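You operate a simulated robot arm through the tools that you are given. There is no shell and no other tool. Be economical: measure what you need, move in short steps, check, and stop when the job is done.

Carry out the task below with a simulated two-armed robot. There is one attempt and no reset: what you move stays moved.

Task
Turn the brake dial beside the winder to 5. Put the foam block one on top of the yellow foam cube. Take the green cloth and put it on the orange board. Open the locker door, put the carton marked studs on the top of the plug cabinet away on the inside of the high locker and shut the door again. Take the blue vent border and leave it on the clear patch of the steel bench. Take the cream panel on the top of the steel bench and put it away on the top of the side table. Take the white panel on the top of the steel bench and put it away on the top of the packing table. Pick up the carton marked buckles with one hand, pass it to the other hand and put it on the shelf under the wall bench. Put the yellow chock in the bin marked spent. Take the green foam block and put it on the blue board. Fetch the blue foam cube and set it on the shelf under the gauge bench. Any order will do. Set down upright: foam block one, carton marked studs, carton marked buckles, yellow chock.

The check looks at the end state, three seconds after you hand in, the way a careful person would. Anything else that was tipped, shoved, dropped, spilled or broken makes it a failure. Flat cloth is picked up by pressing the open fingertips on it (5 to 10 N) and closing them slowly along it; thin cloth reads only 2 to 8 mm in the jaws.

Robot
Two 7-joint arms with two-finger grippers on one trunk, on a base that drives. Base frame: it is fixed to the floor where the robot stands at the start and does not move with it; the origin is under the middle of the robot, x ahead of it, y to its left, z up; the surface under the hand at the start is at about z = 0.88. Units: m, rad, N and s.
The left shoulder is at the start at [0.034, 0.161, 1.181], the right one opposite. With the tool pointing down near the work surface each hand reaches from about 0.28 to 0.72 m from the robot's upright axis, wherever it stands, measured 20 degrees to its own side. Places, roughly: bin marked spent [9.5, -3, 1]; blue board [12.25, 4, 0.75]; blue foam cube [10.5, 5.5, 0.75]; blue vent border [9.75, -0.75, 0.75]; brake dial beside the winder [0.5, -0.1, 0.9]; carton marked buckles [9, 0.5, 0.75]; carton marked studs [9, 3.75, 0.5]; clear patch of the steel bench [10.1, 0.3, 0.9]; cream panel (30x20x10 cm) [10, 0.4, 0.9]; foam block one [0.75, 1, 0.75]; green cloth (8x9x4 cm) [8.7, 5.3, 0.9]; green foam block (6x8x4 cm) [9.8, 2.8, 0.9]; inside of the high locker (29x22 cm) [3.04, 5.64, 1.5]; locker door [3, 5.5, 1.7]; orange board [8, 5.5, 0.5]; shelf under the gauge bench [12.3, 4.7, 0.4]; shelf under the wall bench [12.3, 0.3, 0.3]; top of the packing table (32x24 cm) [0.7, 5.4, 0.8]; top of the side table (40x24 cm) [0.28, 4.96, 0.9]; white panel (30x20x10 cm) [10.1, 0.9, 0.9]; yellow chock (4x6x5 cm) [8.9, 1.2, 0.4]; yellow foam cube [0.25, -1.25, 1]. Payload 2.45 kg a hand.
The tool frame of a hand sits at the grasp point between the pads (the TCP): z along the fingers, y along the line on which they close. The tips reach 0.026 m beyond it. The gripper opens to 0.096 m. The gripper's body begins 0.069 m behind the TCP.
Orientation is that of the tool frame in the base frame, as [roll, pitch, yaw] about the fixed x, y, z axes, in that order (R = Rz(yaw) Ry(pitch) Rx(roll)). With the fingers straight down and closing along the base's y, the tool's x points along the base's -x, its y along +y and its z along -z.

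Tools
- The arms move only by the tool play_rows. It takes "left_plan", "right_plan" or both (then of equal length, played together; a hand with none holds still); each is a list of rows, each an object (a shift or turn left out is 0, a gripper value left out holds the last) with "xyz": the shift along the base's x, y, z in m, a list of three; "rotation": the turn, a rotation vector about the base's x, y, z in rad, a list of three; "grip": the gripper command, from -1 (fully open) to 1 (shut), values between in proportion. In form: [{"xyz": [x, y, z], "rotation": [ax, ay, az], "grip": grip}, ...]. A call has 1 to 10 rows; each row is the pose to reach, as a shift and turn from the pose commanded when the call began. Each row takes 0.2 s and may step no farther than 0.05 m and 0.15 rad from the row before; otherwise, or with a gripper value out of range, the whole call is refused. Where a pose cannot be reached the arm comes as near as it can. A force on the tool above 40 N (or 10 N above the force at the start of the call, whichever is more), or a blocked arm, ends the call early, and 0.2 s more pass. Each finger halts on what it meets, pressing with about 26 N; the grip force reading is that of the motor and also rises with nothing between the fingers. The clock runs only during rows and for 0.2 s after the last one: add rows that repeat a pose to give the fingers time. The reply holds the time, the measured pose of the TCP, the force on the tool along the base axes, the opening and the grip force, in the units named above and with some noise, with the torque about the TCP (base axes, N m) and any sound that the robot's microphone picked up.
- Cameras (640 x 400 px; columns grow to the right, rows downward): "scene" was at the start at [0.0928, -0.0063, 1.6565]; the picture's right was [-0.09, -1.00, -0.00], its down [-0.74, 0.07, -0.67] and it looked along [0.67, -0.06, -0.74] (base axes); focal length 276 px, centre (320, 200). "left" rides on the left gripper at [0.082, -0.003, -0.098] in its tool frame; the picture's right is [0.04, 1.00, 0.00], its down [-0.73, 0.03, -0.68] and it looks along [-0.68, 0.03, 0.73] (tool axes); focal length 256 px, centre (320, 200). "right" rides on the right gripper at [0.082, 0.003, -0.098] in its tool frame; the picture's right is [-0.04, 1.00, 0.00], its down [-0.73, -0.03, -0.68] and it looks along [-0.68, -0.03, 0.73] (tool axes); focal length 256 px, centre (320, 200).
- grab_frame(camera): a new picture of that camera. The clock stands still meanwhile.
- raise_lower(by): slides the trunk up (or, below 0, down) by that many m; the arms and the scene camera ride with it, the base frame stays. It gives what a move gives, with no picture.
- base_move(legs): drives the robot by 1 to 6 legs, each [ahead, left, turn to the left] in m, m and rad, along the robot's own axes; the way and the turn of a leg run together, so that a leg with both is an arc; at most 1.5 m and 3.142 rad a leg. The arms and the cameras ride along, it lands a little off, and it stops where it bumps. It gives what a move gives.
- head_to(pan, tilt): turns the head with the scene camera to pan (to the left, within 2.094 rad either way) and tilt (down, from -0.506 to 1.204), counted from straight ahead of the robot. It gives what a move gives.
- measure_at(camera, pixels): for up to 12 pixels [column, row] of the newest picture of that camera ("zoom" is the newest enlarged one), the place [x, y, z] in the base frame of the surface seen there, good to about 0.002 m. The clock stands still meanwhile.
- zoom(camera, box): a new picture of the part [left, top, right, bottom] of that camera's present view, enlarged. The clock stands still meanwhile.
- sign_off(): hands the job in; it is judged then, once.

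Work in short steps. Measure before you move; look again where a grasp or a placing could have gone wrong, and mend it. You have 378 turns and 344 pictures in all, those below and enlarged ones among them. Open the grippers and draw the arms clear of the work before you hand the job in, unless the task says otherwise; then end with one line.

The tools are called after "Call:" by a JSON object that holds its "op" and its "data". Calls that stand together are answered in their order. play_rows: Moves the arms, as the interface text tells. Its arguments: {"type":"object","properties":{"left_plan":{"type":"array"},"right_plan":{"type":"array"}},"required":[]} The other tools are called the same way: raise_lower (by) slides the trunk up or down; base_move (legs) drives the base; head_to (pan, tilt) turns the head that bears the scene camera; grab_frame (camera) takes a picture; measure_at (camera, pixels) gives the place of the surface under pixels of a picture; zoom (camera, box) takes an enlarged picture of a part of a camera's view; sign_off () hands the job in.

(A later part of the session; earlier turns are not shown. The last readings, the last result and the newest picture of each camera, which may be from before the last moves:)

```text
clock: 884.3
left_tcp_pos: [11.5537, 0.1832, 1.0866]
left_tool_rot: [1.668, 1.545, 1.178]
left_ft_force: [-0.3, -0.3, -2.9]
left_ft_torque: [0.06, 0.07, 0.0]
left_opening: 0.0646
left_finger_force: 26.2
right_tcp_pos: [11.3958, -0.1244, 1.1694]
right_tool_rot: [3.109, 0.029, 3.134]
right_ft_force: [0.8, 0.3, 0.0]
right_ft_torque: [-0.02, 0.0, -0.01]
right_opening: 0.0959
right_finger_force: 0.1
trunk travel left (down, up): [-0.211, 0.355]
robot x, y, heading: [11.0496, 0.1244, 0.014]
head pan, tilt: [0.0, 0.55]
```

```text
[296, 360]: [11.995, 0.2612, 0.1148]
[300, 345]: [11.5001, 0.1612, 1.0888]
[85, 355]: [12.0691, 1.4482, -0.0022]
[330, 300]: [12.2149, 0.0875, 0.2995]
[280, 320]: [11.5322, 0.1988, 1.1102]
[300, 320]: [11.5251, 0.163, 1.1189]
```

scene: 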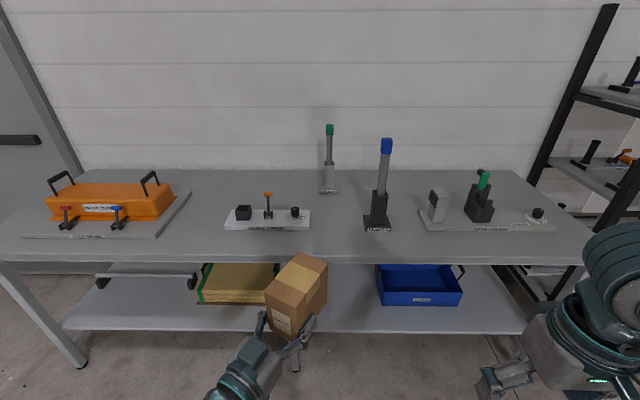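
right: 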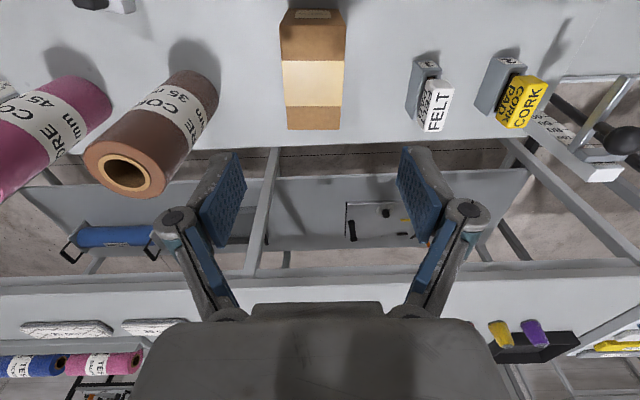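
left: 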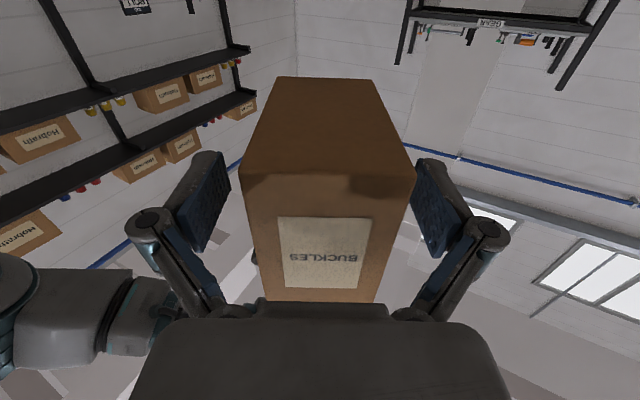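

Shelf z 0.299, front edge x 12.03, middle leg at y 0.265; free between y -0.12 and 0.25. I lower the trunk, then check the left hand's pose.

Call:
{"op": "raise_lower", "data": {"by": -0.2}}

Call:
{"op": "grab_frame", "data": {"camera": "scene"}}

```text
clock: 886.5
left_tcp_pos: [11.6034, 0.194, 0.7508]
left_tool_rot: [-2.686, 1.278, 3.105]
left_ft_force: [-0.3, 0.6, -3.5]
left_ft_torque: [0.06, 0.07, 0.01]
left_opening: 0.0647
left_finger_force: 26.4
right_tcp_pos: [11.4404, -0.1123, 0.9305]
right_tool_rot: [3.12, -0.123, 3.136]
right_ft_force: [0.1, -0.2, 0.3]
right_ft_torque: [0.02, -0.02, 0.03]
right_opening: 0.096
right_finger_force: 0.0
trunk travel left (down, up): [-0.011, 0.555]
robot x, y, heading: [11.0461, 0.1286, 0.019]
head pan, tilt: [0.0, 0.55]
```

```text
105 pictures are left
```

scene: 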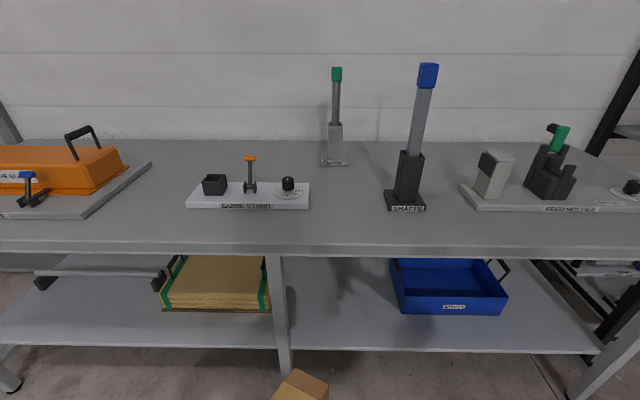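

The trunk move pitched the hands; I level the carton (pitch +0.263), then yaw it straight while lowering to z≈0.42.

Call:
{"op": "play_rows", "data": {"left_plan": [{"xyz": [0, 0, 0], "rotation": [-0.064, -0.115, 0]}, {"xyz": [0, 0, -0.01], "rotation": [-0.128, -0.23, 0]}, {"xyz": [0, 0, -0.01], "rotation": [-0.128, -0.23, 0]}], "right_plan": [{"rotation": [0, -0.06, 0]}, {"rotation": [0, -0.12, 0]}, {"rotation": [0, -0.12, 0]}]}}

Call:
{"op": "play_rows", "data": {"left_plan": [{"xyz": [0.0, 0.01, -0.04], "rotation": [0, 0, 0.07]}, {"xyz": [0.0, 0.02, -0.08], "rotation": [0, 0, 0.14]}, {"xyz": [0.0, 0.03, -0.12], "rotation": [0, 0, 0.21]}, {"xyz": [0.0, 0.04, -0.16], "rotation": [0, 0, 0.28]}, {"xyz": [0.0, 0.05, -0.2], "rotation": [0, 0, 0.35]}, {"xyz": [0.0, 0.06, -0.24], "rotation": [0, 0, 0.42]}, {"xyz": [0.0, 0.07, -0.28], "rotation": [0, 0, 0.49]}, {"xyz": [0.0, 0.07, -0.31], "rotation": [0, 0, 0.5]}, {"xyz": [0.0, 0.07, -0.31], "rotation": [0, 0, 0.5]}]}}

Call:
{"op": "head_to", "data": {"pan": 0.1, "tilt": 0.85}}

Call:
{"op": "grab_frame", "data": {"camera": "scene"}}

```text
clock: 887.3
left_tcp_pos: [11.6072, 0.2066, 0.7401]
left_tool_rot: [-1.574, 1.439, -2.088]
left_ft_force: [-0.6, 0.6, -1.7]
left_ft_torque: [0.03, 0.06, 0.01]
left_opening: 0.0648
left_finger_force: 25.8
left hand out of reach, approached as far as the arm can: row 1, 2, 3
right_tcp_pos: [11.4409, -0.1133, 0.9299]
right_tool_rot: [3.121, -0.005, 3.136]
right_ft_force: [-0.2, 0.5, 0.0]
right_ft_torque: [-0.01, -0.01, -0.01]
right_opening: 0.0961
right_finger_force: 0.1
trunk travel left (down, up): [-0.011, 0.555]
robot x, y, heading: [11.0521, 0.1288, 0.017]
head pan, tilt: [0.0, 0.55]
```

```text
clock: 889.3
left_tcp_pos: [11.6208, 0.4008, 0.4271]
left_tool_rot: [-1.577, 1.372, -1.665]
left_ft_force: [0.9, -0.4, -2.5]
left_ft_torque: [0.0, 0.08, 0.01]
left_opening: 0.0647
left_finger_force: 26.4
left hand out of reach, approached as far as the arm can: row 1, 2, 3, 4, 5, 6, 7, 8, 9
right_tcp_pos: [11.4412, -0.1153, 0.9293]
right_tool_rot: [3.118, -0.007, 3.136]
right_ft_force: [-0.3, 0.2, -0.1]
right_ft_torque: [-0.02, 0.01, 0.0]
right_opening: 0.0961
right_finger_force: 0.0
trunk travel left (down, up): [-0.011, 0.555]
robot x, y, heading: [11.0497, 0.1319, 0.013]
head pan, tilt: [0.0, 0.55]
```

```text
clock: 890.1
left_tcp_pos: [11.621, 0.401, 0.4286]
left_tool_rot: [-1.577, 1.373, -1.667]
left_ft_force: [0.8, 0.8, -2.8]
left_ft_torque: [-0.01, 0.06, -0.03]
left_opening: 0.0649
left_finger_force: 26.0
right_tcp_pos: [11.4404, -0.1153, 0.9296]
right_tool_rot: [3.118, -0.007, 3.137]
right_ft_force: [-0.6, -0.7, 0.4]
right_ft_torque: [-0.01, 0.0, 0.0]
right_opening: 0.0958
right_finger_force: 0.0
trunk travel left (down, up): [-0.011, 0.555]
robot x, y, heading: [11.0499, 0.1281, 0.013]
head pan, tilt: [0.099, 0.85]
```

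```text
104 pictures are left
```

scene: 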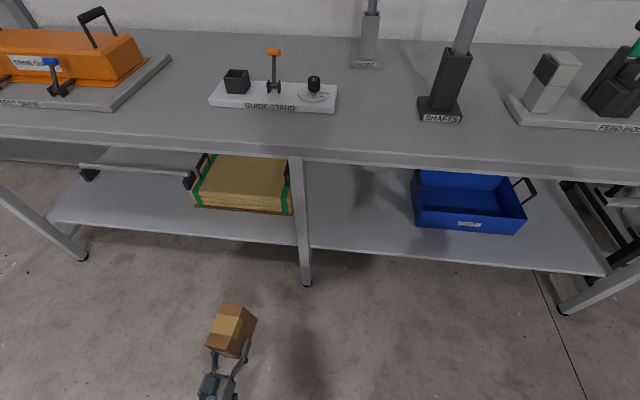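

The pose is level in pitch but rolled 0.2 rad; extending the arm will give freedom. I correct roll (+0.2) and yaw (+0.09) while reaching forward and in to y≈0.2.

Call:
{"op": "play_rows", "data": {"left_plan": [{"xyz": [0.03, -0.02, 0], "rotation": [0.05, 0, 0.02]}, {"xyz": [0.06, -0.05, 0], "rotation": [0.1, 0, 0.04]}, {"xyz": [0.08, -0.09, 0], "rotation": [0.15, 0, 0.07]}, {"xyz": [0.1, -0.13, 0], "rotation": [0.2, 0, 0.09]}, {"xyz": [0.11, -0.16, 0], "rotation": [0.2, 0, 0.09]}, {"xyz": [0.12, -0.18, 0], "rotation": [0.2, 0, 0.09]}, {"xyz": [0.12, -0.18, 0], "rotation": [0.2, 0, 0.09]}]}}

Call:
{"op": "zoom", "data": {"camera": "scene", "box": [150, 200, 390, 400]}}

```text
clock: 891.7
left_tcp_pos: [11.8092, 0.3711, 0.3964]
left_tool_rot: [-1.65, 1.477, -1.791]
left_ft_force: [0.2, 0.5, -2.7]
left_ft_torque: [-0.01, 0.06, 0.01]
left_opening: 0.0647
left_finger_force: 26.5
left hand out of reach, approached as far as the arm can: row 1, 2, 3, 4, 5, 6, 7
right_tcp_pos: [11.4419, -0.1162, 0.9287]
right_tool_rot: [3.119, -0.007, 3.138]
right_ft_force: [-0.4, 0.3, -0.5]
right_ft_torque: [0.02, -0.01, 0.02]
right_opening: 0.0961
right_finger_force: 0.1
trunk travel left (down, up): [-0.011, 0.555]
robot x, y, heading: [11.0459, 0.1323, 0.015]
head pan, tilt: [0.099, 0.85]
```

```text
2.00 times, centred on (270, 300) of scene
```

zoom: 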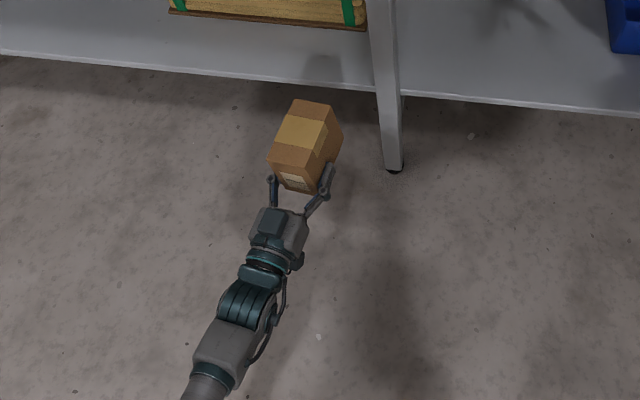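

The arm now extends well. Rather than fight the IK, I use the base: strafe right 0.27, then fix the small roll.

Call:
{"op": "base_move", "data": {"legs": [[0, -0.27, -0.015]]}}

Call:
{"op": "play_rows", "data": {"left_plan": [{"xyz": [0, 0, 0], "rotation": [0.045, 0, 0]}, {"xyz": [0, 0, 0], "rotation": [0.09, 0, 0.05]}, {"xyz": [0, 0, 0], "rotation": [0.09, 0, 0.1]}]}}

Call:
{"op": "grab_frame", "data": {"camera": "scene"}}

Call:
{"op": "grab_frame", "data": {"camera": "left"}}

```text
clock: 893.6
left_tcp_pos: [11.8129, 0.0928, 0.3948]
left_tool_rot: [-1.631, 1.466, -1.787]
left_ft_force: [0.0, 0.9, -2.6]
left_ft_torque: [-0.03, 0.09, -0.07]
left_opening: 0.0647
left_finger_force: 26.4
right_tcp_pos: [11.4407, -0.3842, 0.9319]
right_tool_rot: [3.129, -0.007, 3.125]
right_ft_force: [-1.1, 0.0, 0.2]
right_ft_torque: [-0.1, -0.02, -0.02]
right_opening: 0.0961
right_finger_force: 0.0
trunk travel left (down, up): [-0.011, 0.555]
robot x, y, heading: [11.0518, -0.1452, 0.0]
head pan, tilt: [0.099, 0.85]
```

```text
clock: 894.4
left_tcp_pos: [11.8177, 0.1015, 0.3985]
left_tool_rot: [-1.736, 1.513, -1.904]
left_ft_force: [1.0, -0.2, -2.3]
left_ft_torque: [-0.01, 0.12, 0.01]
left_opening: 0.0647
left_finger_force: 26.2
left hand out of reach, approached as far as the arm can: row 1, 2, 3
right_tcp_pos: [11.4348, -0.3917, 0.9314]
right_tool_rot: [3.12, -0.001, 3.125]
right_ft_force: [-0.7, 0.9, -0.2]
right_ft_torque: [0.04, 0.05, -0.01]
right_opening: 0.0958
right_finger_force: 0.0
trunk travel left (down, up): [-0.011, 0.555]
robot x, y, heading: [11.0522, -0.1431, 0.0]
head pan, tilt: [0.099, 0.85]
```

```text
102 pictures are left
```

scene: 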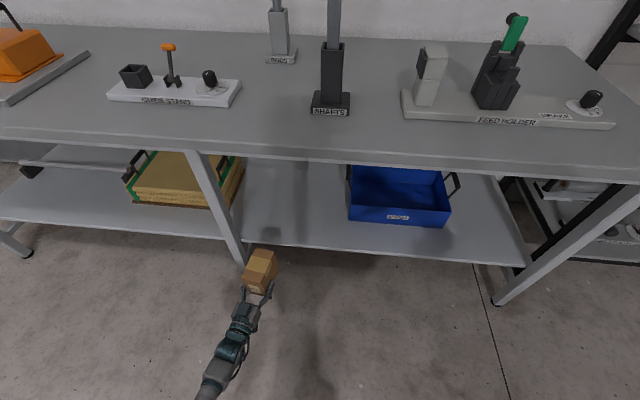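

```text
101 pictures are left
```

left: 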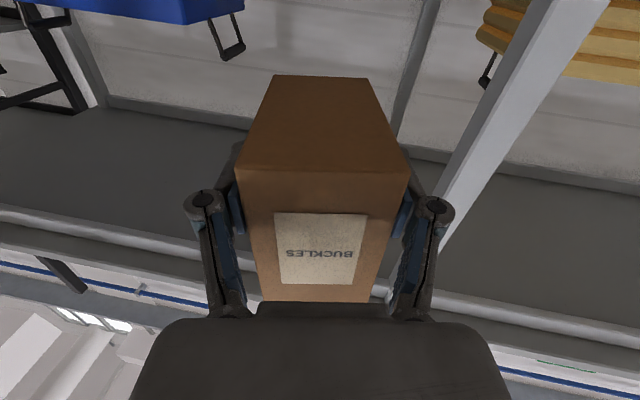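

Nearly level; the path is clear of the leg and bin. I drive forward 0.26 so the carton is over the shelf edge region.

Call:
{"op": "base_move", "data": {"legs": [[0.26, 0, 0]]}}

Call:
{"op": "grab_frame", "data": {"camera": "scene"}}

Call:
{"op": "zoom", "data": {"camera": "scene", "box": [180, 180, 380, 380]}}

```text
clock: 896.3
left_tcp_pos: [12.0814, 0.0978, 0.3991]
left_tool_rot: [-1.77, 1.518, -1.939]
left_ft_force: [-0.1, 0.8, -2.8]
left_ft_torque: [0.0, 0.08, 0.01]
left_opening: 0.065
left_finger_force: 25.8
right_tcp_pos: [11.6971, -0.3966, 0.9306]
right_tool_rot: [3.116, -0.001, 3.121]
right_ft_force: [-0.1, -0.3, -0.3]
right_ft_torque: [0.0, 0.02, 0.0]
right_opening: 0.0963
right_finger_force: 0.0
trunk travel left (down, up): [-0.011, 0.555]
robot x, y, heading: [11.3129, -0.142, -0.004]
head pan, tilt: [0.099, 0.85]
```

```text
100 pictures are left
```

scene: 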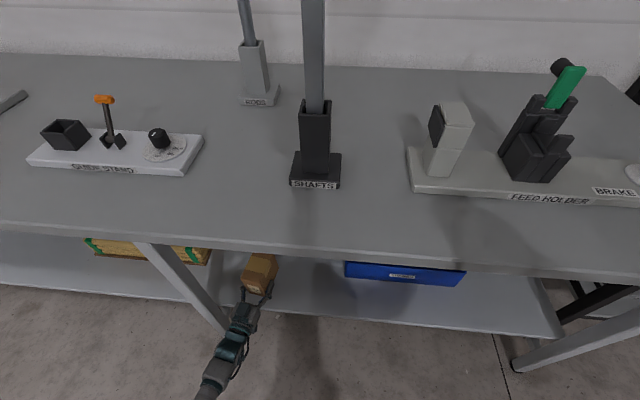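

```text
2.00 times, centred on (280, 280) of scene
```

zoom: 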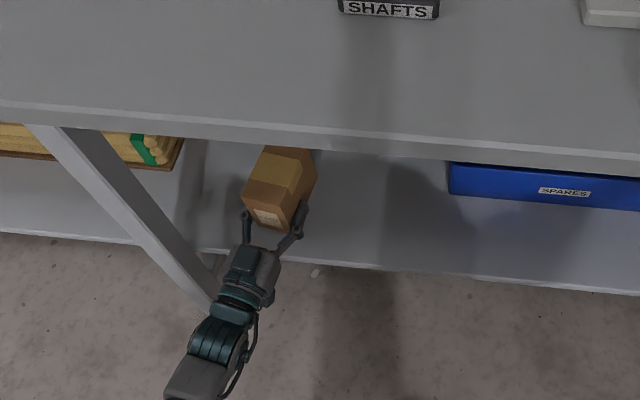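

The carton is over the shelf. Lower in small steps and monitor.

Call:
{"op": "play_rows", "data": {"left_plan": [{"xyz": [0, 0, -0.02]}, {"xyz": [0, 0, -0.04]}, {"xyz": [0, 0, -0.04]}]}}

```text
clock: 897.1
left_tcp_pos: [12.0783, 0.098, 0.3635]
left_tool_rot: [-1.639, 1.516, -1.806]
left_ft_force: [1.0, 0.8, -1.7]
left_ft_torque: [0.01, 0.09, 0.01]
left_opening: 0.0646
left_finger_force: 26.4
right_tcp_pos: [11.6914, -0.3958, 0.9328]
right_tool_rot: [3.12, 0.007, 3.119]
right_ft_force: [0.2, -0.9, 0.0]
right_ft_torque: [-0.05, -0.02, 0.0]
right_opening: 0.0959
right_finger_force: 0.0
trunk travel left (down, up): [-0.011, 0.555]
robot x, y, heading: [11.3129, -0.1478, -0.001]
head pan, tilt: [0.099, 0.85]
```

Call:
{"op": "play_rows", "data": {"left_plan": [{"xyz": [0, 0, -0.015]}, {"xyz": [0, 0, -0.028]}, {"xyz": [0, 0, -0.033]}, {"xyz": [0, 0, -0.033]}]}}

```text
clock: 898.1
left_tcp_pos: [12.0809, 0.0982, 0.3303]
left_tool_rot: [-1.585, 1.517, -1.754]
left_ft_force: [1.4, -0.1, 1.5]
left_ft_torque: [0.15, 0.13, -0.09]
left_opening: 0.0647
left_finger_force: 26.0
right_tcp_pos: [11.691, -0.3955, 0.9333]
right_tool_rot: [3.119, 0.005, 3.12]
right_ft_force: [0.7, 0.4, 0.8]
right_ft_torque: [0.01, -0.03, -0.01]
right_opening: 0.096
right_finger_force: 0.0
trunk travel left (down, up): [-0.011, 0.555]
robot x, y, heading: [11.3144, -0.1441, 0.001]
head pan, tilt: [0.099, 0.85]
```

Contact. A further 2 mm, then open and back straight out with the base.

Call:
{"op": "play_rows", "data": {"left_plan": [{"xyz": [0, 0, -0.003]}, {"xyz": [0, 0, -0.003], "grip": 0.0}, {"xyz": [0, 0, -0.003], "grip": -0.3}, {"xyz": [0, 0, -0.003], "grip": -0.6}, {"xyz": [0, 0, -0.003], "grip": -0.9}, {"xyz": [0, 0, -0.003], "grip": -1}]}}

Call:
{"op": "zoom", "data": {"camera": "scene", "box": [180, 180, 380, 380]}}

Call:
{"op": "grab_frame", "data": {"camera": "left"}}

```text
clock: 899.5
left_tcp_pos: [12.0794, 0.0972, 0.3268]
left_tool_rot: [-1.636, 1.518, -1.803]
left_ft_force: [0.1, -0.2, -0.2]
left_ft_torque: [0.0, 0.01, 0.01]
left_opening: 0.0961
left_finger_force: 0.2
right_tcp_pos: [11.6917, -0.3947, 0.9329]
right_tool_rot: [3.118, 0.003, 3.121]
right_ft_force: [-0.3, -0.5, 0.6]
right_ft_torque: [0.01, 0.01, -0.03]
right_opening: 0.0959
right_finger_force: 0.1
trunk travel left (down, up): [-0.011, 0.555]
robot x, y, heading: [11.3131, -0.144, -0.0]
head pan, tilt: [0.099, 0.85]
```

```text
2.00 times, centred on (280, 280) of scene
```

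zoom: 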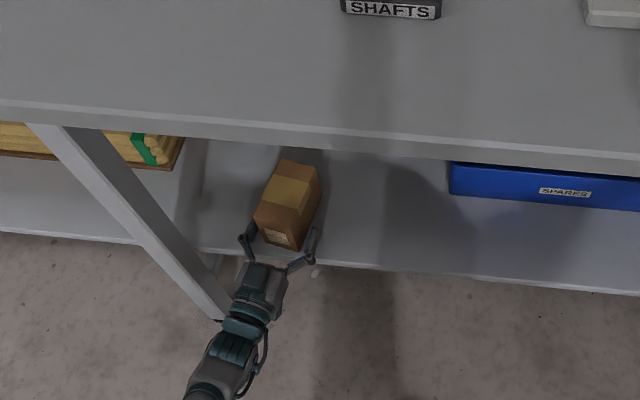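

```text
97 pictures are left
```

left: 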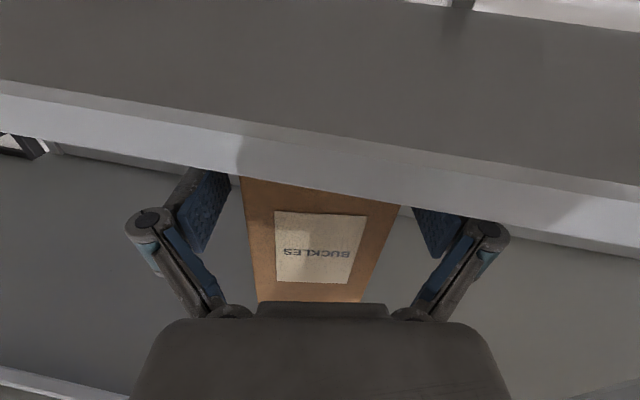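

Standing upright. I back the base out along the hand's axis, then check.

Call:
{"op": "base_move", "data": {"legs": [[-0.12, 0.02, 0], [-0.2, 0, 0]]}}

Call:
{"op": "grab_frame", "data": {"camera": "scene"}}

Call:
{"op": "zoom", "data": {"camera": "scene", "box": [180, 140, 340, 290]}}

```text
clock: 901.9
left_tcp_pos: [11.7597, 0.1188, 0.3284]
left_tool_rot: [-1.603, 1.515, -1.771]
left_ft_force: [-1.0, 0.1, -0.6]
left_ft_torque: [-0.01, 0.02, -0.01]
left_opening: 0.0961
left_finger_force: 0.0
right_tcp_pos: [11.3707, -0.3732, 0.9342]
right_tool_rot: [3.119, 0.007, 3.119]
right_ft_force: [0.2, -0.4, 0.0]
right_ft_torque: [-0.03, 0.0, 0.05]
right_opening: 0.096
right_finger_force: 0.0
trunk travel left (down, up): [-0.011, 0.555]
robot x, y, heading: [10.9974, -0.1195, -0.005]
head pan, tilt: [0.099, 0.85]
```

```text
96 pictures are left
```

scene: 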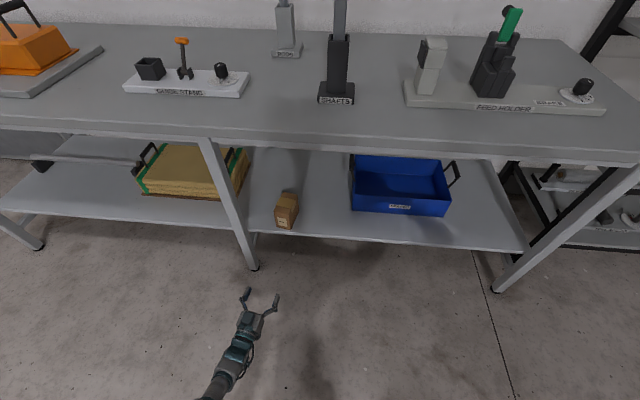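

```text
2.67 times, centred on (260, 215) of scene
```

zoom: 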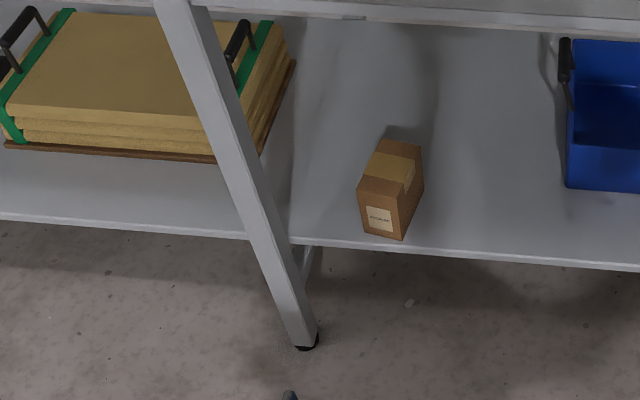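

Carton stands on the shelf. I raise the trunk and bring the left arm back to its normal downward posture.

Call:
{"op": "raise_lower", "data": {"by": 0.2}}

Call:
{"op": "play_rows", "data": {"left_plan": [{"xyz": [-0.02, 0, 0.04], "rotation": [0, 0.1, 0]}, {"xyz": [-0.04, 0, 0.08], "rotation": [0, 0.2, 0]}, {"xyz": [-0.06, 0, 0.12], "rotation": [0, 0.3, 0]}, {"xyz": [-0.08, 0, 0.16], "rotation": [0, 0.42, 0]}, {"xyz": [-0.1, 0, 0.2], "rotation": [0, 0.55, 0]}, {"xyz": [-0.12, 0, 0.24], "rotation": [0, 0.68, 0]}, {"xyz": [-0.14, 0, 0.28], "rotation": [0, 0.82, 0]}, {"xyz": [-0.17, 0, 0.31], "rotation": [0, 0.96, 0]}, {"xyz": [-0.2, 0.0, 0.34], "rotation": [0, 1.1, 0]}, {"xyz": [-0.23, 0.0, 0.37], "rotation": [0, 1.24, 0]}]}}

```text
clock: 904.1
left_tcp_pos: [11.8304, 0.1169, 0.8044]
left_tool_rot: [0.031, 1.2, -0.15]
left_ft_force: [0.1, -0.1, 0.7]
left_ft_torque: [0.0, -0.05, -0.03]
left_opening: 0.0961
left_finger_force: 0.1
right_tcp_pos: [11.3678, -0.3747, 1.1351]
right_tool_rot: [3.12, 0.01, 3.117]
right_ft_force: [-0.8, 0.3, 0.4]
right_ft_torque: [0.0, 0.03, 0.0]
right_opening: 0.0959
right_finger_force: 0.0
trunk travel left (down, up): [-0.211, 0.355]
robot x, y, heading: [10.9957, -0.1251, 0.0]
head pan, tilt: [0.099, 0.85]
```

```text
clock: 906.3
left_tcp_pos: [11.5963, 0.1175, 1.1784]
left_tool_rot: [-2.927, 0.699, -3.072]
left_ft_force: [0.4, 0.3, 0.1]
left_ft_torque: [-0.03, 0.01, 0.01]
left_opening: 0.0961
left_finger_force: 0.0
right_tcp_pos: [11.3661, -0.3744, 1.1366]
right_tool_rot: [3.119, 0.012, 3.121]
right_ft_force: [-0.8, 0.2, 0.1]
right_ft_torque: [-0.05, -0.04, -0.03]
right_opening: 0.0959
right_finger_force: 0.1
trunk travel left (down, up): [-0.211, 0.355]
robot x, y, heading: [10.9968, -0.1205, -0.003]
head pan, tilt: [0.099, 0.85]
```

Call:
{"op": "play_rows", "data": {"left_plan": [{"xyz": [-0.04, 0, 0], "rotation": [0.037, 0.14, 0]}, {"xyz": [-0.08, 0, 0], "rotation": [0.074, 0.28, 0]}, {"xyz": [-0.12, 0, 0], "rotation": [0.111, 0.42, 0]}, {"xyz": [-0.16, 0, 0], "rotation": [0.148, 0.56, 0]}, {"xyz": [-0.2, 0, 0], "rotation": [0.185, 0.7, 0]}, {"xyz": [-0.24, 0, 0], "rotation": [0.185, 0.7, 0]}, {"xyz": [-0.28, 0, 0], "rotation": [0.185, 0.7, 0]}]}}

Call:
{"op": "base_move", "data": {"legs": [[0.15, 0, 0], [0, 0, 1.571], [1.45, 0, 0], [1.45, 0, 0], [1.45, 0, 0]]}}

```text
clock: 907.9
left_tcp_pos: [11.3149, 0.117, 1.1788]
left_tool_rot: [-3.14, 0.004, 3.132]
left_ft_force: [-0.9, -0.7, -0.2]
left_ft_torque: [-0.04, -0.01, 0.0]
left_opening: 0.096
left_finger_force: 0.0
right_tcp_pos: [11.3649, -0.3729, 1.137]
right_tool_rot: [3.119, 0.013, 3.118]
right_ft_force: [-0.4, 0.4, 0.1]
right_ft_torque: [-0.01, -0.01, 0.03]
right_opening: 0.0961
right_finger_force: 0.0
trunk travel left (down, up): [-0.211, 0.355]
robot x, y, heading: [10.9953, -0.1247, 0.002]
head pan, tilt: [0.099, 0.85]
```

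```text
clock: 933.6
left_tcp_pos: [10.8946, 4.56, 1.1777]
left_tool_rot: [-3.141, 0.002, -1.583]
left_ft_force: [0.3, 0.7, -0.1]
left_ft_torque: [0.02, -0.03, 0.01]
left_opening: 0.096
left_finger_force: 0.1
right_tcp_pos: [11.3852, 4.6071, 1.1369]
right_tool_rot: [3.119, 0.011, -1.6]
right_ft_force: [0.7, 0.1, -0.3]
right_ft_torque: [-0.04, -0.03, 0.02]
right_opening: 0.0959
right_finger_force: 0.0
trunk travel left (down, up): [-0.211, 0.355]
robot x, y, heading: [11.1343, 4.2335, 1.561]
head pan, tilt: [0.099, 0.85]
```

Next the studs carton. I drive to the north side of the plug cabinet and face south.

Call:
{"op": "base_move", "data": {"legs": [[0.4, 0, 0.01], [0, 0, 1.571], [1.1, 0, 0], [1.0, 0, 0], [0, 0, 1.571]]}}

Call:
{"op": "head_to", "data": {"pan": 0.0, "tilt": 0.9}}

Call:
{"op": "grab_frame", "data": {"camera": "scene"}}

```text
clock: 953.7
left_tcp_pos: [9.2841, 4.2991, 1.1793]
left_tool_rot: [-3.141, 0.006, 1.574]
left_ft_force: [-0.4, 0.4, 0.0]
left_ft_torque: [0.0, 0.01, -0.01]
left_opening: 0.0959
left_finger_force: 0.1
right_tcp_pos: [8.7947, 4.2431, 1.137]
right_tool_rot: [3.119, 0.014, 1.56]
right_ft_force: [1.1, -0.7, -0.1]
right_ft_torque: [-0.01, 0.01, 0.02]
right_opening: 0.0963
right_finger_force: 0.0
trunk travel left (down, up): [-0.211, 0.355]
robot x, y, heading: [9.0419, 4.6123, -1.558]
head pan, tilt: [0.099, 0.85]
```

```text
clock: 954.4
left_tcp_pos: [9.2851, 4.3014, 1.1801]
left_tool_rot: [3.141, 0.006, 1.574]
left_ft_force: [-0.2, 0.1, 0.0]
left_ft_torque: [-0.02, -0.01, -0.03]
left_opening: 0.0958
left_finger_force: 0.1
right_tcp_pos: [8.7954, 4.2463, 1.1387]
right_tool_rot: [3.119, 0.016, 1.56]
right_ft_force: [0.4, -0.3, 0.8]
right_ft_torque: [0.01, 0.06, 0.01]
right_opening: 0.096
right_finger_force: 0.1
trunk travel left (down, up): [-0.211, 0.355]
robot x, y, heading: [9.04, 4.6186, -1.561]
head pan, tilt: [0.0, 0.901]
```

```text
94 pictures are left
```

scene: 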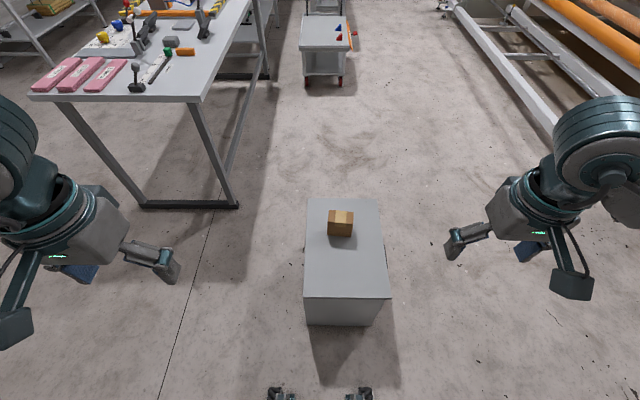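

Call:
{"op": "zoom", "data": {"camera": "scene", "box": [290, 185, 400, 305]}}

Call:
{"op": "measure_at", "data": {"camera": "zoom", "pixels": [[275, 95], [340, 95], [250, 130], [340, 130], [255, 165], [335, 165], [300, 155], [300, 185], [200, 100], [300, 350], [180, 350], [460, 370]]}}

```text
3.33 times, centred on (345, 245) of scene
```

zoom: 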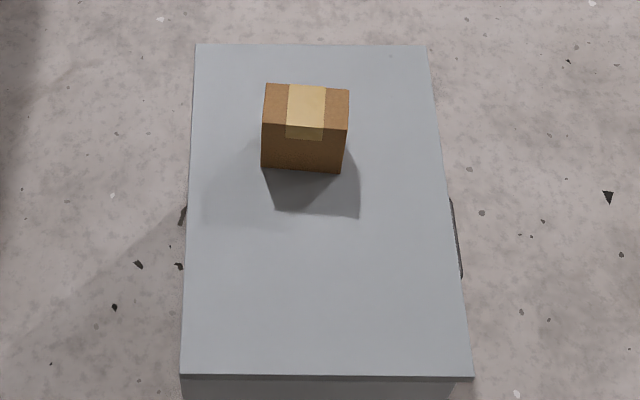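

```text
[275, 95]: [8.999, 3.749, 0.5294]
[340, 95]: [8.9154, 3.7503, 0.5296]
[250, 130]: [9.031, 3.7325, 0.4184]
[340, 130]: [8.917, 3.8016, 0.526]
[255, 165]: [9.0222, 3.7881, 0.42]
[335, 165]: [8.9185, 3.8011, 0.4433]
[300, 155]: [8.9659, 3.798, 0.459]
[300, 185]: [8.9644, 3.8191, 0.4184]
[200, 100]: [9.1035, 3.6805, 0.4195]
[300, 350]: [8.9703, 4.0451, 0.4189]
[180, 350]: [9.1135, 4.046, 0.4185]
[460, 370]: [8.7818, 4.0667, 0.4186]
```

Carton: x 8.907–9.01, y 3.73–3.80, z 0.419–0.53; its narrow side is along y, so I approach from the west, facing east.

Call:
{"op": "base_move", "data": {"legs": [[0, 0, 1.561], [-0.72, 0, 0], [0, -0.65, 0]]}}

Call:
{"op": "head_to", "data": {"pan": -0.2, "tilt": 0.9}}

Call:
{"op": "grab_frame", "data": {"camera": "scene"}}

```text
clock: 965.4
left_tcp_pos: [8.6368, 4.2127, 1.1798]
left_tool_rot: [-3.139, 0.006, -3.127]
left_ft_force: [-0.9, 0.9, 0.0]
left_ft_torque: [-0.02, 0.03, 0.03]
left_opening: 0.096
left_finger_force: 0.0
right_tcp_pos: [8.6989, 3.7219, 1.1388]
right_tool_rot: [3.124, 0.015, -3.14]
right_ft_force: [-0.3, 0.6, -0.2]
right_ft_torque: [0.01, 0.04, 0.0]
right_opening: 0.0961
right_finger_force: 0.0
trunk travel left (down, up): [-0.211, 0.355]
robot x, y, heading: [8.3298, 3.9606, 0.02]
head pan, tilt: [0.0, 0.901]
```

```text
clock: 966.1
left_tcp_pos: [8.6348, 4.2065, 1.1811]
left_tool_rot: [-3.141, 0.01, -3.125]
left_ft_force: [-0.1, 0.1, -0.4]
left_ft_torque: [0.02, 0.03, -0.02]
left_opening: 0.096
left_finger_force: 0.0
right_tcp_pos: [8.6957, 3.7164, 1.1401]
right_tool_rot: [3.118, 0.02, -3.141]
right_ft_force: [0.4, -0.2, -0.1]
right_ft_torque: [0.0, 0.02, 0.0]
right_opening: 0.096
right_finger_force: 0.1
trunk travel left (down, up): [-0.211, 0.355]
robot x, y, heading: [8.3247, 3.961, 0.018]
head pan, tilt: [-0.201, 0.901]
```

```text
92 pictures are left
```

scene: 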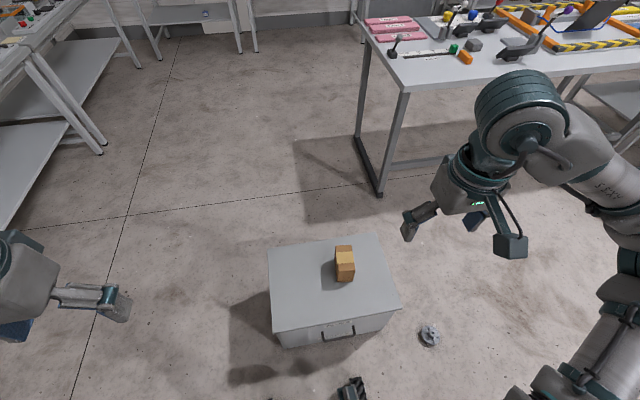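

I tilt the right hand 0.75 rad and lower it toward the carton.

Call:
{"op": "play_rows", "data": {"right_plan": [{"xyz": [0.01, 0.005, -0.04], "rotation": [0, -0.08, 0], "grip": -0.9}, {"xyz": [0.02, 0.01, -0.08], "rotation": [0, -0.16, 0]}, {"xyz": [0.03, 0.015, -0.12], "rotation": [0, -0.24, 0]}, {"xyz": [0.04, 0.02, -0.16], "rotation": [0, -0.32, 0]}, {"xyz": [0.05, 0.025, -0.2], "rotation": [0, -0.4, 0]}, {"xyz": [0.06, 0.03, -0.24], "rotation": [0, -0.48, 0]}, {"xyz": [0.07, 0.035, -0.28], "rotation": [0, -0.56, 0]}, {"xyz": [0.08, 0.04, -0.32], "rotation": [0, -0.64, 0]}, {"xyz": [0.1, 0.045, -0.36], "rotation": [0, -0.72, 0]}, {"xyz": [0.12, 0.047, -0.4], "rotation": [0, -0.75, 0]}]}}

Call:
{"op": "grab_frame", "data": {"camera": "right"}}

Call:
{"op": "zoom", "data": {"camera": "scene", "box": [260, 200, 460, 360]}}

```text
clock: 968.3
left_tcp_pos: [8.6339, 4.2087, 1.181]
left_tool_rot: [-3.138, 0.01, -3.125]
left_ft_force: [0.4, 0.3, -0.1]
left_ft_torque: [-0.01, 0.02, -0.01]
left_opening: 0.0961
left_finger_force: 0.0
right_tcp_pos: [8.8167, 3.7674, 0.7395]
right_tool_rot: [3.124, 0.769, -3.14]
right_ft_force: [0.4, -0.1, -0.6]
right_ft_torque: [0.01, 0.01, 0.03]
right_opening: 0.0912
right_finger_force: 0.1
trunk travel left (down, up): [-0.211, 0.355]
robot x, y, heading: [8.3237, 3.9561, 0.02]
head pan, tilt: [-0.201, 0.901]
```

```text
91 pictures are left
```

right: 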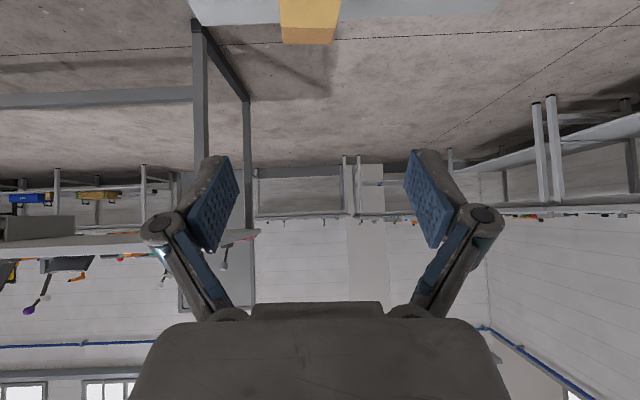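

```text
2.50 times, centred on (360, 280) of scene
```

zoom: 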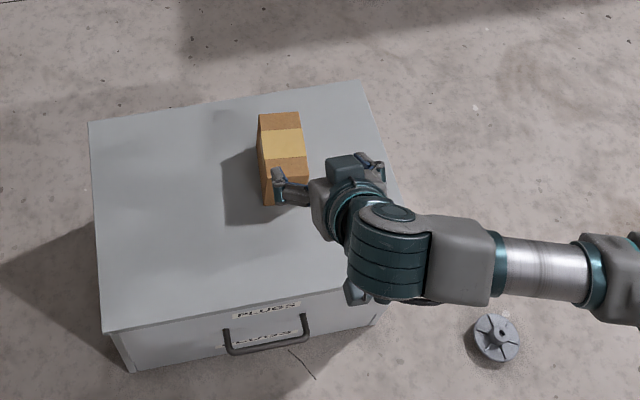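

Call:
{"op": "measure_at", "data": {"camera": "right", "pixels": [[310, 15], [284, 15], [338, 15], [310, 40], [310, 5]]}}

Call:
{"op": "measure_at", "data": {"camera": "scene", "pixels": [[345, 250], [345, 262]]}}

```text
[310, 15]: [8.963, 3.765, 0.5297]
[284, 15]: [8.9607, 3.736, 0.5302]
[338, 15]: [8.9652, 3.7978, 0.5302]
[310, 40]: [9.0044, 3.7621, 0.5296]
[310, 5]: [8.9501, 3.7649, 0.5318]
```

```text
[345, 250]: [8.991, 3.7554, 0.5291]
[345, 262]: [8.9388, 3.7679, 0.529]
```

Carton centre y 3.766. I go in to (8.945,3.766,0.487) and close.

Call:
{"op": "play_rows", "data": {"right_plan": [{"xyz": [0.02, -0.001, -0.04]}, {"xyz": [0.04, -0.001, -0.08]}, {"xyz": [0.06, -0.001, -0.12]}, {"xyz": [0.08, -0.001, -0.16]}, {"xyz": [0.1, -0.001, -0.2]}, {"xyz": [0.118, -0.001, -0.235]}, {"xyz": [0.128, -0.001, -0.252]}, {"xyz": [0.128, -0.001, -0.252]}]}}

Call:
{"op": "play_rows", "data": {"right_plan": [{"grip": -0.6}, {"grip": -0.4}, {"grip": -0.1}, {"grip": 0.1}, {"grip": 0.1}]}}

Call:
{"op": "grab_frame", "data": {"camera": "right"}}

```text
clock: 970.1
left_tcp_pos: [8.6358, 4.2004, 1.1822]
left_tool_rot: [3.136, 0.009, -3.128]
left_ft_force: [-0.3, -0.4, -0.1]
left_ft_torque: [0.0, 0.01, 0.01]
left_opening: 0.096
left_finger_force: 0.1
right_tcp_pos: [8.9293, 3.7973, 0.6037]
right_tool_rot: [3.115, 0.767, 3.136]
right_ft_force: [-0.1, -0.4, 0.1]
right_ft_torque: [-0.01, -0.01, 0.01]
right_opening: 0.0913
right_finger_force: 0.0
right hand out of reach, approached as far as the arm can: row 2, 3, 4, 5, 6, 7, 8
trunk travel left (down, up): [-0.211, 0.355]
robot x, y, heading: [8.3298, 3.9553, 0.025]
head pan, tilt: [-0.201, 0.901]
```

```text
clock: 971.3
left_tcp_pos: [8.6336, 4.2122, 1.1805]
left_tool_rot: [-3.138, 0.01, -3.124]
left_ft_force: [0.1, 1.1, -0.2]
left_ft_torque: [-0.01, -0.02, -0.02]
left_opening: 0.096
left_finger_force: 0.0
right_tcp_pos: [8.9297, 3.8057, 0.6055]
right_tool_rot: [3.127, 0.771, -3.136]
right_ft_force: [-0.6, 0.8, 1.4]
right_ft_torque: [0.01, -0.01, -0.01]
right_opening: 0.0433
right_finger_force: 0.1
trunk travel left (down, up): [-0.211, 0.355]
robot x, y, heading: [8.3286, 3.9657, 0.02]
head pan, tilt: [-0.201, 0.901]
```

```text
89 pictures are left
```

right: 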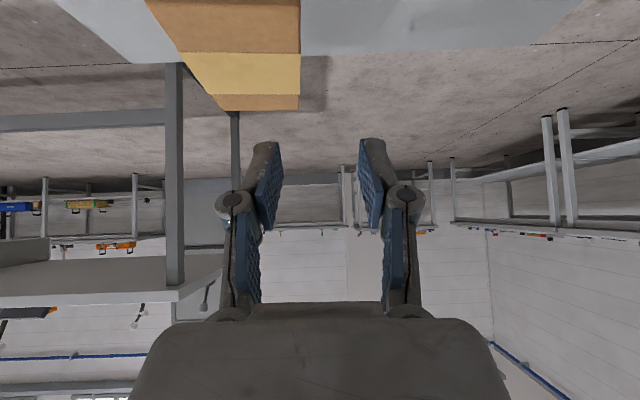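

Too high: the arm is at its limit. I open, draw back, and lower the trunk.

Call:
{"op": "play_rows", "data": {"right_plan": [{"xyz": [-0.01, 0.02, 0.03], "grip": -0.5}, {"xyz": [-0.03, 0.03, 0.06], "grip": -0.9}, {"xyz": [-0.06, 0.03, 0.09]}, {"xyz": [-0.09, 0.02, 0.12]}, {"xyz": [-0.12, 0.0, 0.15]}, {"xyz": [-0.15, -0.02, 0.18]}]}}

Call:
{"op": "raise_lower", "data": {"by": -0.18}}

Call:
{"op": "grab_frame", "data": {"camera": "scene"}}

```text
clock: 972.7
left_tcp_pos: [8.6328, 4.2074, 1.1817]
left_tool_rot: [-3.139, 0.012, -3.126]
left_ft_force: [-0.6, -0.1, -0.1]
left_ft_torque: [0.01, -0.03, 0.02]
left_opening: 0.096
left_finger_force: 0.0
right_tcp_pos: [8.7784, 3.7835, 0.7873]
right_tool_rot: [3.121, 0.769, -3.141]
right_ft_force: [-0.3, -0.5, -0.5]
right_ft_torque: [-0.02, 0.01, 0.01]
right_opening: 0.0914
right_finger_force: 0.1
trunk travel left (down, up): [-0.211, 0.355]
robot x, y, heading: [8.3271, 3.9588, 0.021]
head pan, tilt: [-0.201, 0.901]
```

```text
clock: 974.7
left_tcp_pos: [8.6916, 4.2108, 0.9526]
left_tool_rot: [-3.138, -0.181, -3.125]
left_ft_force: [0.7, 0.5, 0.2]
left_ft_torque: [-0.01, -0.02, -0.02]
left_opening: 0.0959
left_finger_force: 0.1
right_tcp_pos: [8.7477, 3.7858, 0.5067]
right_tool_rot: [3.128, 0.484, -3.135]
right_ft_force: [0.3, -0.7, 0.0]
right_ft_torque: [-0.02, 0.01, 0.02]
right_opening: 0.0912
right_finger_force: 0.0
trunk travel left (down, up): [-0.031, 0.535]
robot x, y, heading: [8.3266, 3.96, 0.019]
head pan, tilt: [-0.201, 0.901]
```

```text
88 pictures are left
```

scene: 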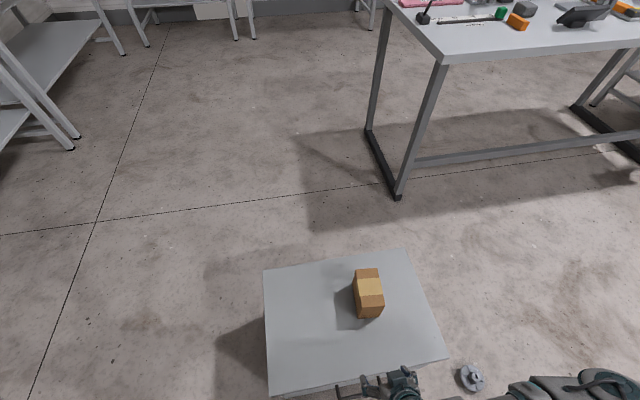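

I raise the right hand, restore its tilt to 0.75 (and level the left), then approach the carton again.

Call:
{"op": "play_rows", "data": {"right_plan": [{"xyz": [0.0, -0.005, 0.035], "rotation": [0, -0.09, 0]}, {"xyz": [0.01, -0.01, 0.07], "rotation": [0, -0.18, 0]}, {"xyz": [0.03, -0.015, 0.1], "rotation": [0, -0.27, 0]}, {"xyz": [0.06, -0.018, 0.11], "rotation": [0, -0.27, 0]}, {"xyz": [0.09, -0.02, 0.11], "rotation": [0, -0.27, 0]}], "left_plan": [{"xyz": [-0.02, 0, 0.02], "rotation": [0, -0.06, 0]}, {"xyz": [-0.04, 0, 0.04], "rotation": [0, -0.12, 0]}, {"xyz": [-0.05, 0, 0.06], "rotation": [0, -0.18, 0]}, {"xyz": [-0.05, 0, 0.08], "rotation": [0, -0.18, 0]}, {"xyz": [-0.05, 0, 0.1], "rotation": [0, -0.18, 0]}]}}

Call:
{"op": "grab_frame", "data": {"camera": "right"}}

```text
clock: 975.9
left_tcp_pos: [8.6452, 4.1674, 1.0003]
left_tool_rot: [-3.136, -0.002, -3.125]
left_ft_force: [-1.3, 0.1, -0.1]
left_ft_torque: [0.02, 0.0, -0.05]
left_opening: 0.0958
left_finger_force: 0.0
left hand out of reach, approached as far as the arm can: row 1, 2, 3, 4, 5
right_tcp_pos: [8.8416, 3.7657, 0.6136]
right_tool_rot: [3.13, 0.755, -3.137]
right_ft_force: [0.6, 0.0, -0.8]
right_ft_torque: [0.0, 0.0, -0.01]
right_opening: 0.0911
right_finger_force: 0.1
right hand out of reach, approached as far as the arm can: row 1, 2, 3, 4, 5
trunk travel left (down, up): [-0.031, 0.535]
robot x, y, heading: [8.3235, 3.9612, 0.016]
head pan, tilt: [-0.201, 0.901]
```

```text
87 pictures are left
```

right: 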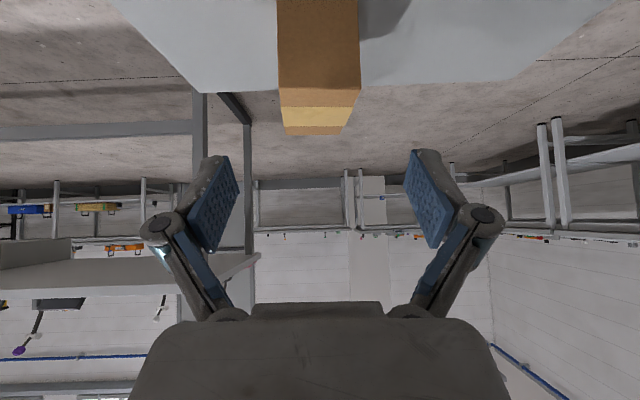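

Well centred. Approach along the slope and close.

Call:
{"op": "play_rows", "data": {"right_plan": [{"xyz": [0.026, 0, -0.032]}, {"xyz": [0.052, 0, -0.064]}, {"xyz": [0.078, 0, -0.096]}, {"xyz": [0.1, 0, -0.122]}, {"xyz": [0.1, 0, -0.122]}]}}

Call:
{"op": "grab_frame", "data": {"camera": "right"}}

```text
clock: 977.1
left_tcp_pos: [8.645, 4.1673, 0.9991]
left_tool_rot: [-3.135, 0.001, -3.125]
left_ft_force: [0.3, -0.4, 0.2]
left_ft_torque: [-0.02, 0.02, 0.0]
left_opening: 0.0959
left_finger_force: 0.1
right_tcp_pos: [8.9424, 3.7659, 0.4899]
right_tool_rot: [3.131, 0.753, -3.135]
right_ft_force: [-0.8, 0.2, -0.1]
right_ft_torque: [0.01, -0.02, -0.03]
right_opening: 0.0912
right_finger_force: 0.0
trunk travel left (down, up): [-0.031, 0.535]
robot x, y, heading: [8.3269, 3.9583, 0.018]
head pan, tilt: [-0.201, 0.901]
```

```text
86 pictures are left
```

right: 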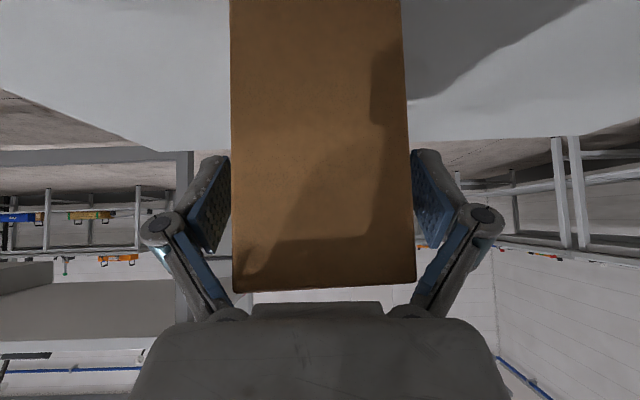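

Call:
{"op": "play_rows", "data": {"right_plan": [{"grip": -0.6}, {"grip": -0.4}, {"grip": -0.1}, {"grip": 0.1}, {"grip": 0.1}, {"xyz": [0, 0, 0.03]}, {"xyz": [0, 0, 0.07]}, {"xyz": [-0.02, 0, 0.11]}, {"xyz": [-0.04, 0, 0.15]}]}}

Call:
{"op": "grab_frame", "data": {"camera": "scene"}}

```text
clock: 979.1
left_tcp_pos: [8.6436, 4.1681, 0.9996]
left_tool_rot: [-3.132, 0.0, -3.126]
left_ft_force: [-0.8, -0.4, 0.8]
left_ft_torque: [-0.03, 0.0, -0.02]
left_opening: 0.0959
left_finger_force: 0.0
right_tcp_pos: [8.9017, 3.765, 0.6386]
right_tool_rot: [3.131, 0.752, -3.134]
right_ft_force: [-0.1, -0.1, -2.7]
right_ft_torque: [-0.02, 0.06, 0.01]
right_opening: 0.0682
right_finger_force: 25.9
trunk travel left (down, up): [-0.031, 0.535]
robot x, y, heading: [8.328, 3.9623, 0.021]
head pan, tilt: [-0.201, 0.901]
```

```text
85 pictures are left
```

scene: 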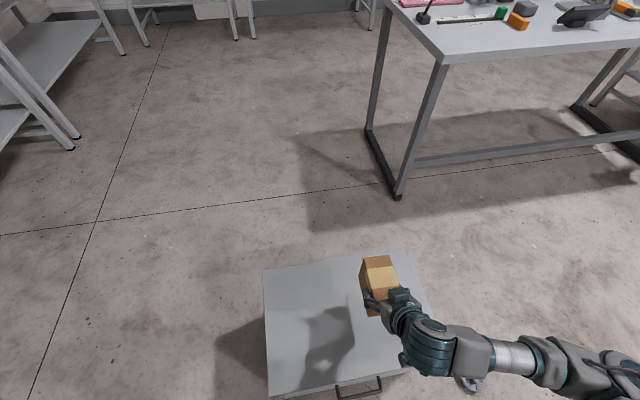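

Carton held upright. I retract it, restore the trunk, and drive back to the locker.

Call:
{"op": "play_rows", "data": {"right_plan": [{"xyz": [-0.03, 0.0, 0.03]}, {"xyz": [-0.06, 0.0, 0.06]}, {"xyz": [-0.09, 0.0, 0.09]}, {"xyz": [-0.12, 0.0, 0.12]}, {"xyz": [-0.15, 0, 0.15]}, {"xyz": [-0.17, 0, 0.18]}]}}

Call:
{"op": "raise_lower", "data": {"by": 0.18}}

Call:
{"op": "base_move", "data": {"legs": [[-0.2, 0, -0.02], [0, 0.62, 0], [0, 0, 3.14], [1.4, 0, 0], [1.4, 0, 0]]}}

Call:
{"op": "grab_frame", "data": {"camera": "scene"}}

```text
clock: 980.5
left_tcp_pos: [8.6439, 4.168, 0.9997]
left_tool_rot: [-3.135, 0.0, -3.125]
left_ft_force: [0.0, -0.1, 0.6]
left_ft_torque: [-0.01, -0.06, -0.01]
left_opening: 0.0961
left_finger_force: 0.1
right_tcp_pos: [8.7895, 3.7824, 0.8747]
right_tool_rot: [3.133, 0.755, -3.133]
right_ft_force: [-0.1, -0.3, -2.2]
right_ft_torque: [-0.01, 0.08, -0.03]
right_opening: 0.0671
right_finger_force: 25.9
right hand out of reach, approached as far as the arm can: row 2, 3, 4, 5, 6
trunk travel left (down, up): [-0.031, 0.535]
robot x, y, heading: [8.3252, 3.9618, 0.017]
head pan, tilt: [-0.201, 0.901]
```

```text
clock: 982.5
left_tcp_pos: [8.6464, 4.1689, 1.1766]
left_tool_rot: [-3.137, -0.004, -3.124]
left_ft_force: [0.5, 0.0, -0.2]
left_ft_torque: [0.0, 0.02, 0.01]
left_opening: 0.096
left_finger_force: 0.1
right_tcp_pos: [8.7936, 3.7813, 1.0523]
right_tool_rot: [3.131, 0.749, -3.136]
right_ft_force: [0.3, 0.1, -2.8]
right_ft_torque: [-0.03, 0.09, 0.0]
right_opening: 0.0667
right_finger_force: 25.9
trunk travel left (down, up): [-0.211, 0.355]
robot x, y, heading: [8.3307, 3.964, 0.02]
head pan, tilt: [-0.201, 0.901]
```

```text
clock: 1007.7
left_tcp_pos: [4.9989, 4.355, 1.1789]
left_tool_rot: [-3.137, -0.001, 0.004]
left_ft_force: [0.6, -0.5, -0.5]
left_ft_torque: [0.03, 0.02, -0.02]
left_opening: 0.0959
left_finger_force: 0.1
right_tcp_pos: [4.8576, 4.7425, 1.0533]
right_tool_rot: [3.131, 0.753, -0.003]
right_ft_force: [-0.4, 0.1, -2.0]
right_ft_torque: [-0.01, -0.03, -0.04]
right_opening: 0.0647
right_finger_force: 26.1
trunk travel left (down, up): [-0.211, 0.355]
robot x, y, heading: [5.3182, 4.5606, -3.13]
head pan, tilt: [-0.201, 0.901]
```

```text
84 pictures are left
```

scene: 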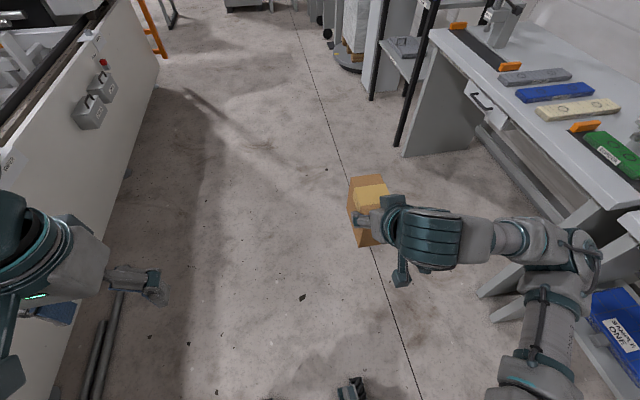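

Continue west to x≈2.95 and face the locker.

Call:
{"op": "base_move", "data": {"legs": [[1.2, 0, -0.012], [1.17, 0, 0], [0, 0, -1.571]]}}

Call:
{"op": "head_to", "data": {"pan": -0.1, "tilt": 0.1}}

Call:
{"op": "grab_frame", "data": {"camera": "scene"}}

```text
clock: 1023.1
left_tcp_pos: [2.7393, 4.8636, 1.1793]
left_tool_rot: [-3.137, 0.001, -1.561]
left_ft_force: [-0.9, -0.2, -0.4]
left_ft_torque: [0.01, -0.01, 0.01]
left_opening: 0.0958
left_finger_force: 0.1
right_tcp_pos: [3.128, 5.0062, 1.0545]
right_tool_rot: [3.132, 0.756, -1.57]
right_ft_force: [-0.6, 0.5, -3.2]
right_ft_torque: [-0.08, -0.04, -0.01]
right_opening: 0.0648
right_finger_force: 25.6
trunk travel left (down, up): [-0.211, 0.355]
robot x, y, heading: [2.946, 4.544, 1.588]
head pan, tilt: [-0.201, 0.901]
```

```text
clock: 1024.3
left_tcp_pos: [2.7391, 4.859, 1.1806]
left_tool_rot: [-3.137, 0.006, -1.561]
left_ft_force: [-0.6, -0.5, -0.1]
left_ft_torque: [-0.02, 0.0, 0.01]
left_opening: 0.096
left_finger_force: 0.1
right_tcp_pos: [3.1286, 5.0025, 1.0564]
right_tool_rot: [3.132, 0.76, -1.571]
right_ft_force: [0.7, -0.9, -2.6]
right_ft_torque: [-0.07, 0.01, -0.01]
right_opening: 0.0647
right_finger_force: 26.5
trunk travel left (down, up): [-0.211, 0.355]
robot x, y, heading: [2.9449, 4.5496, 1.586]
head pan, tilt: [-0.099, 0.099]
```

```text
83 pictures are left
```

scene: 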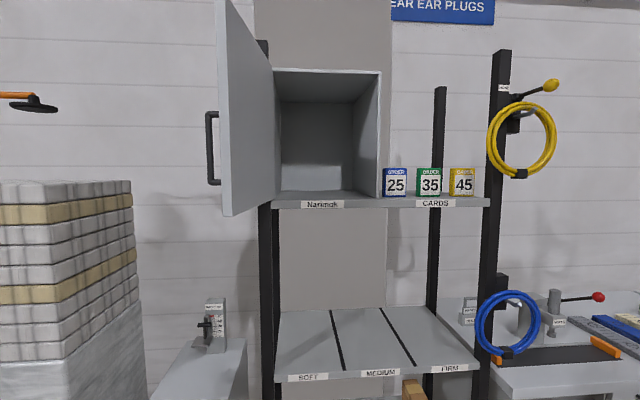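

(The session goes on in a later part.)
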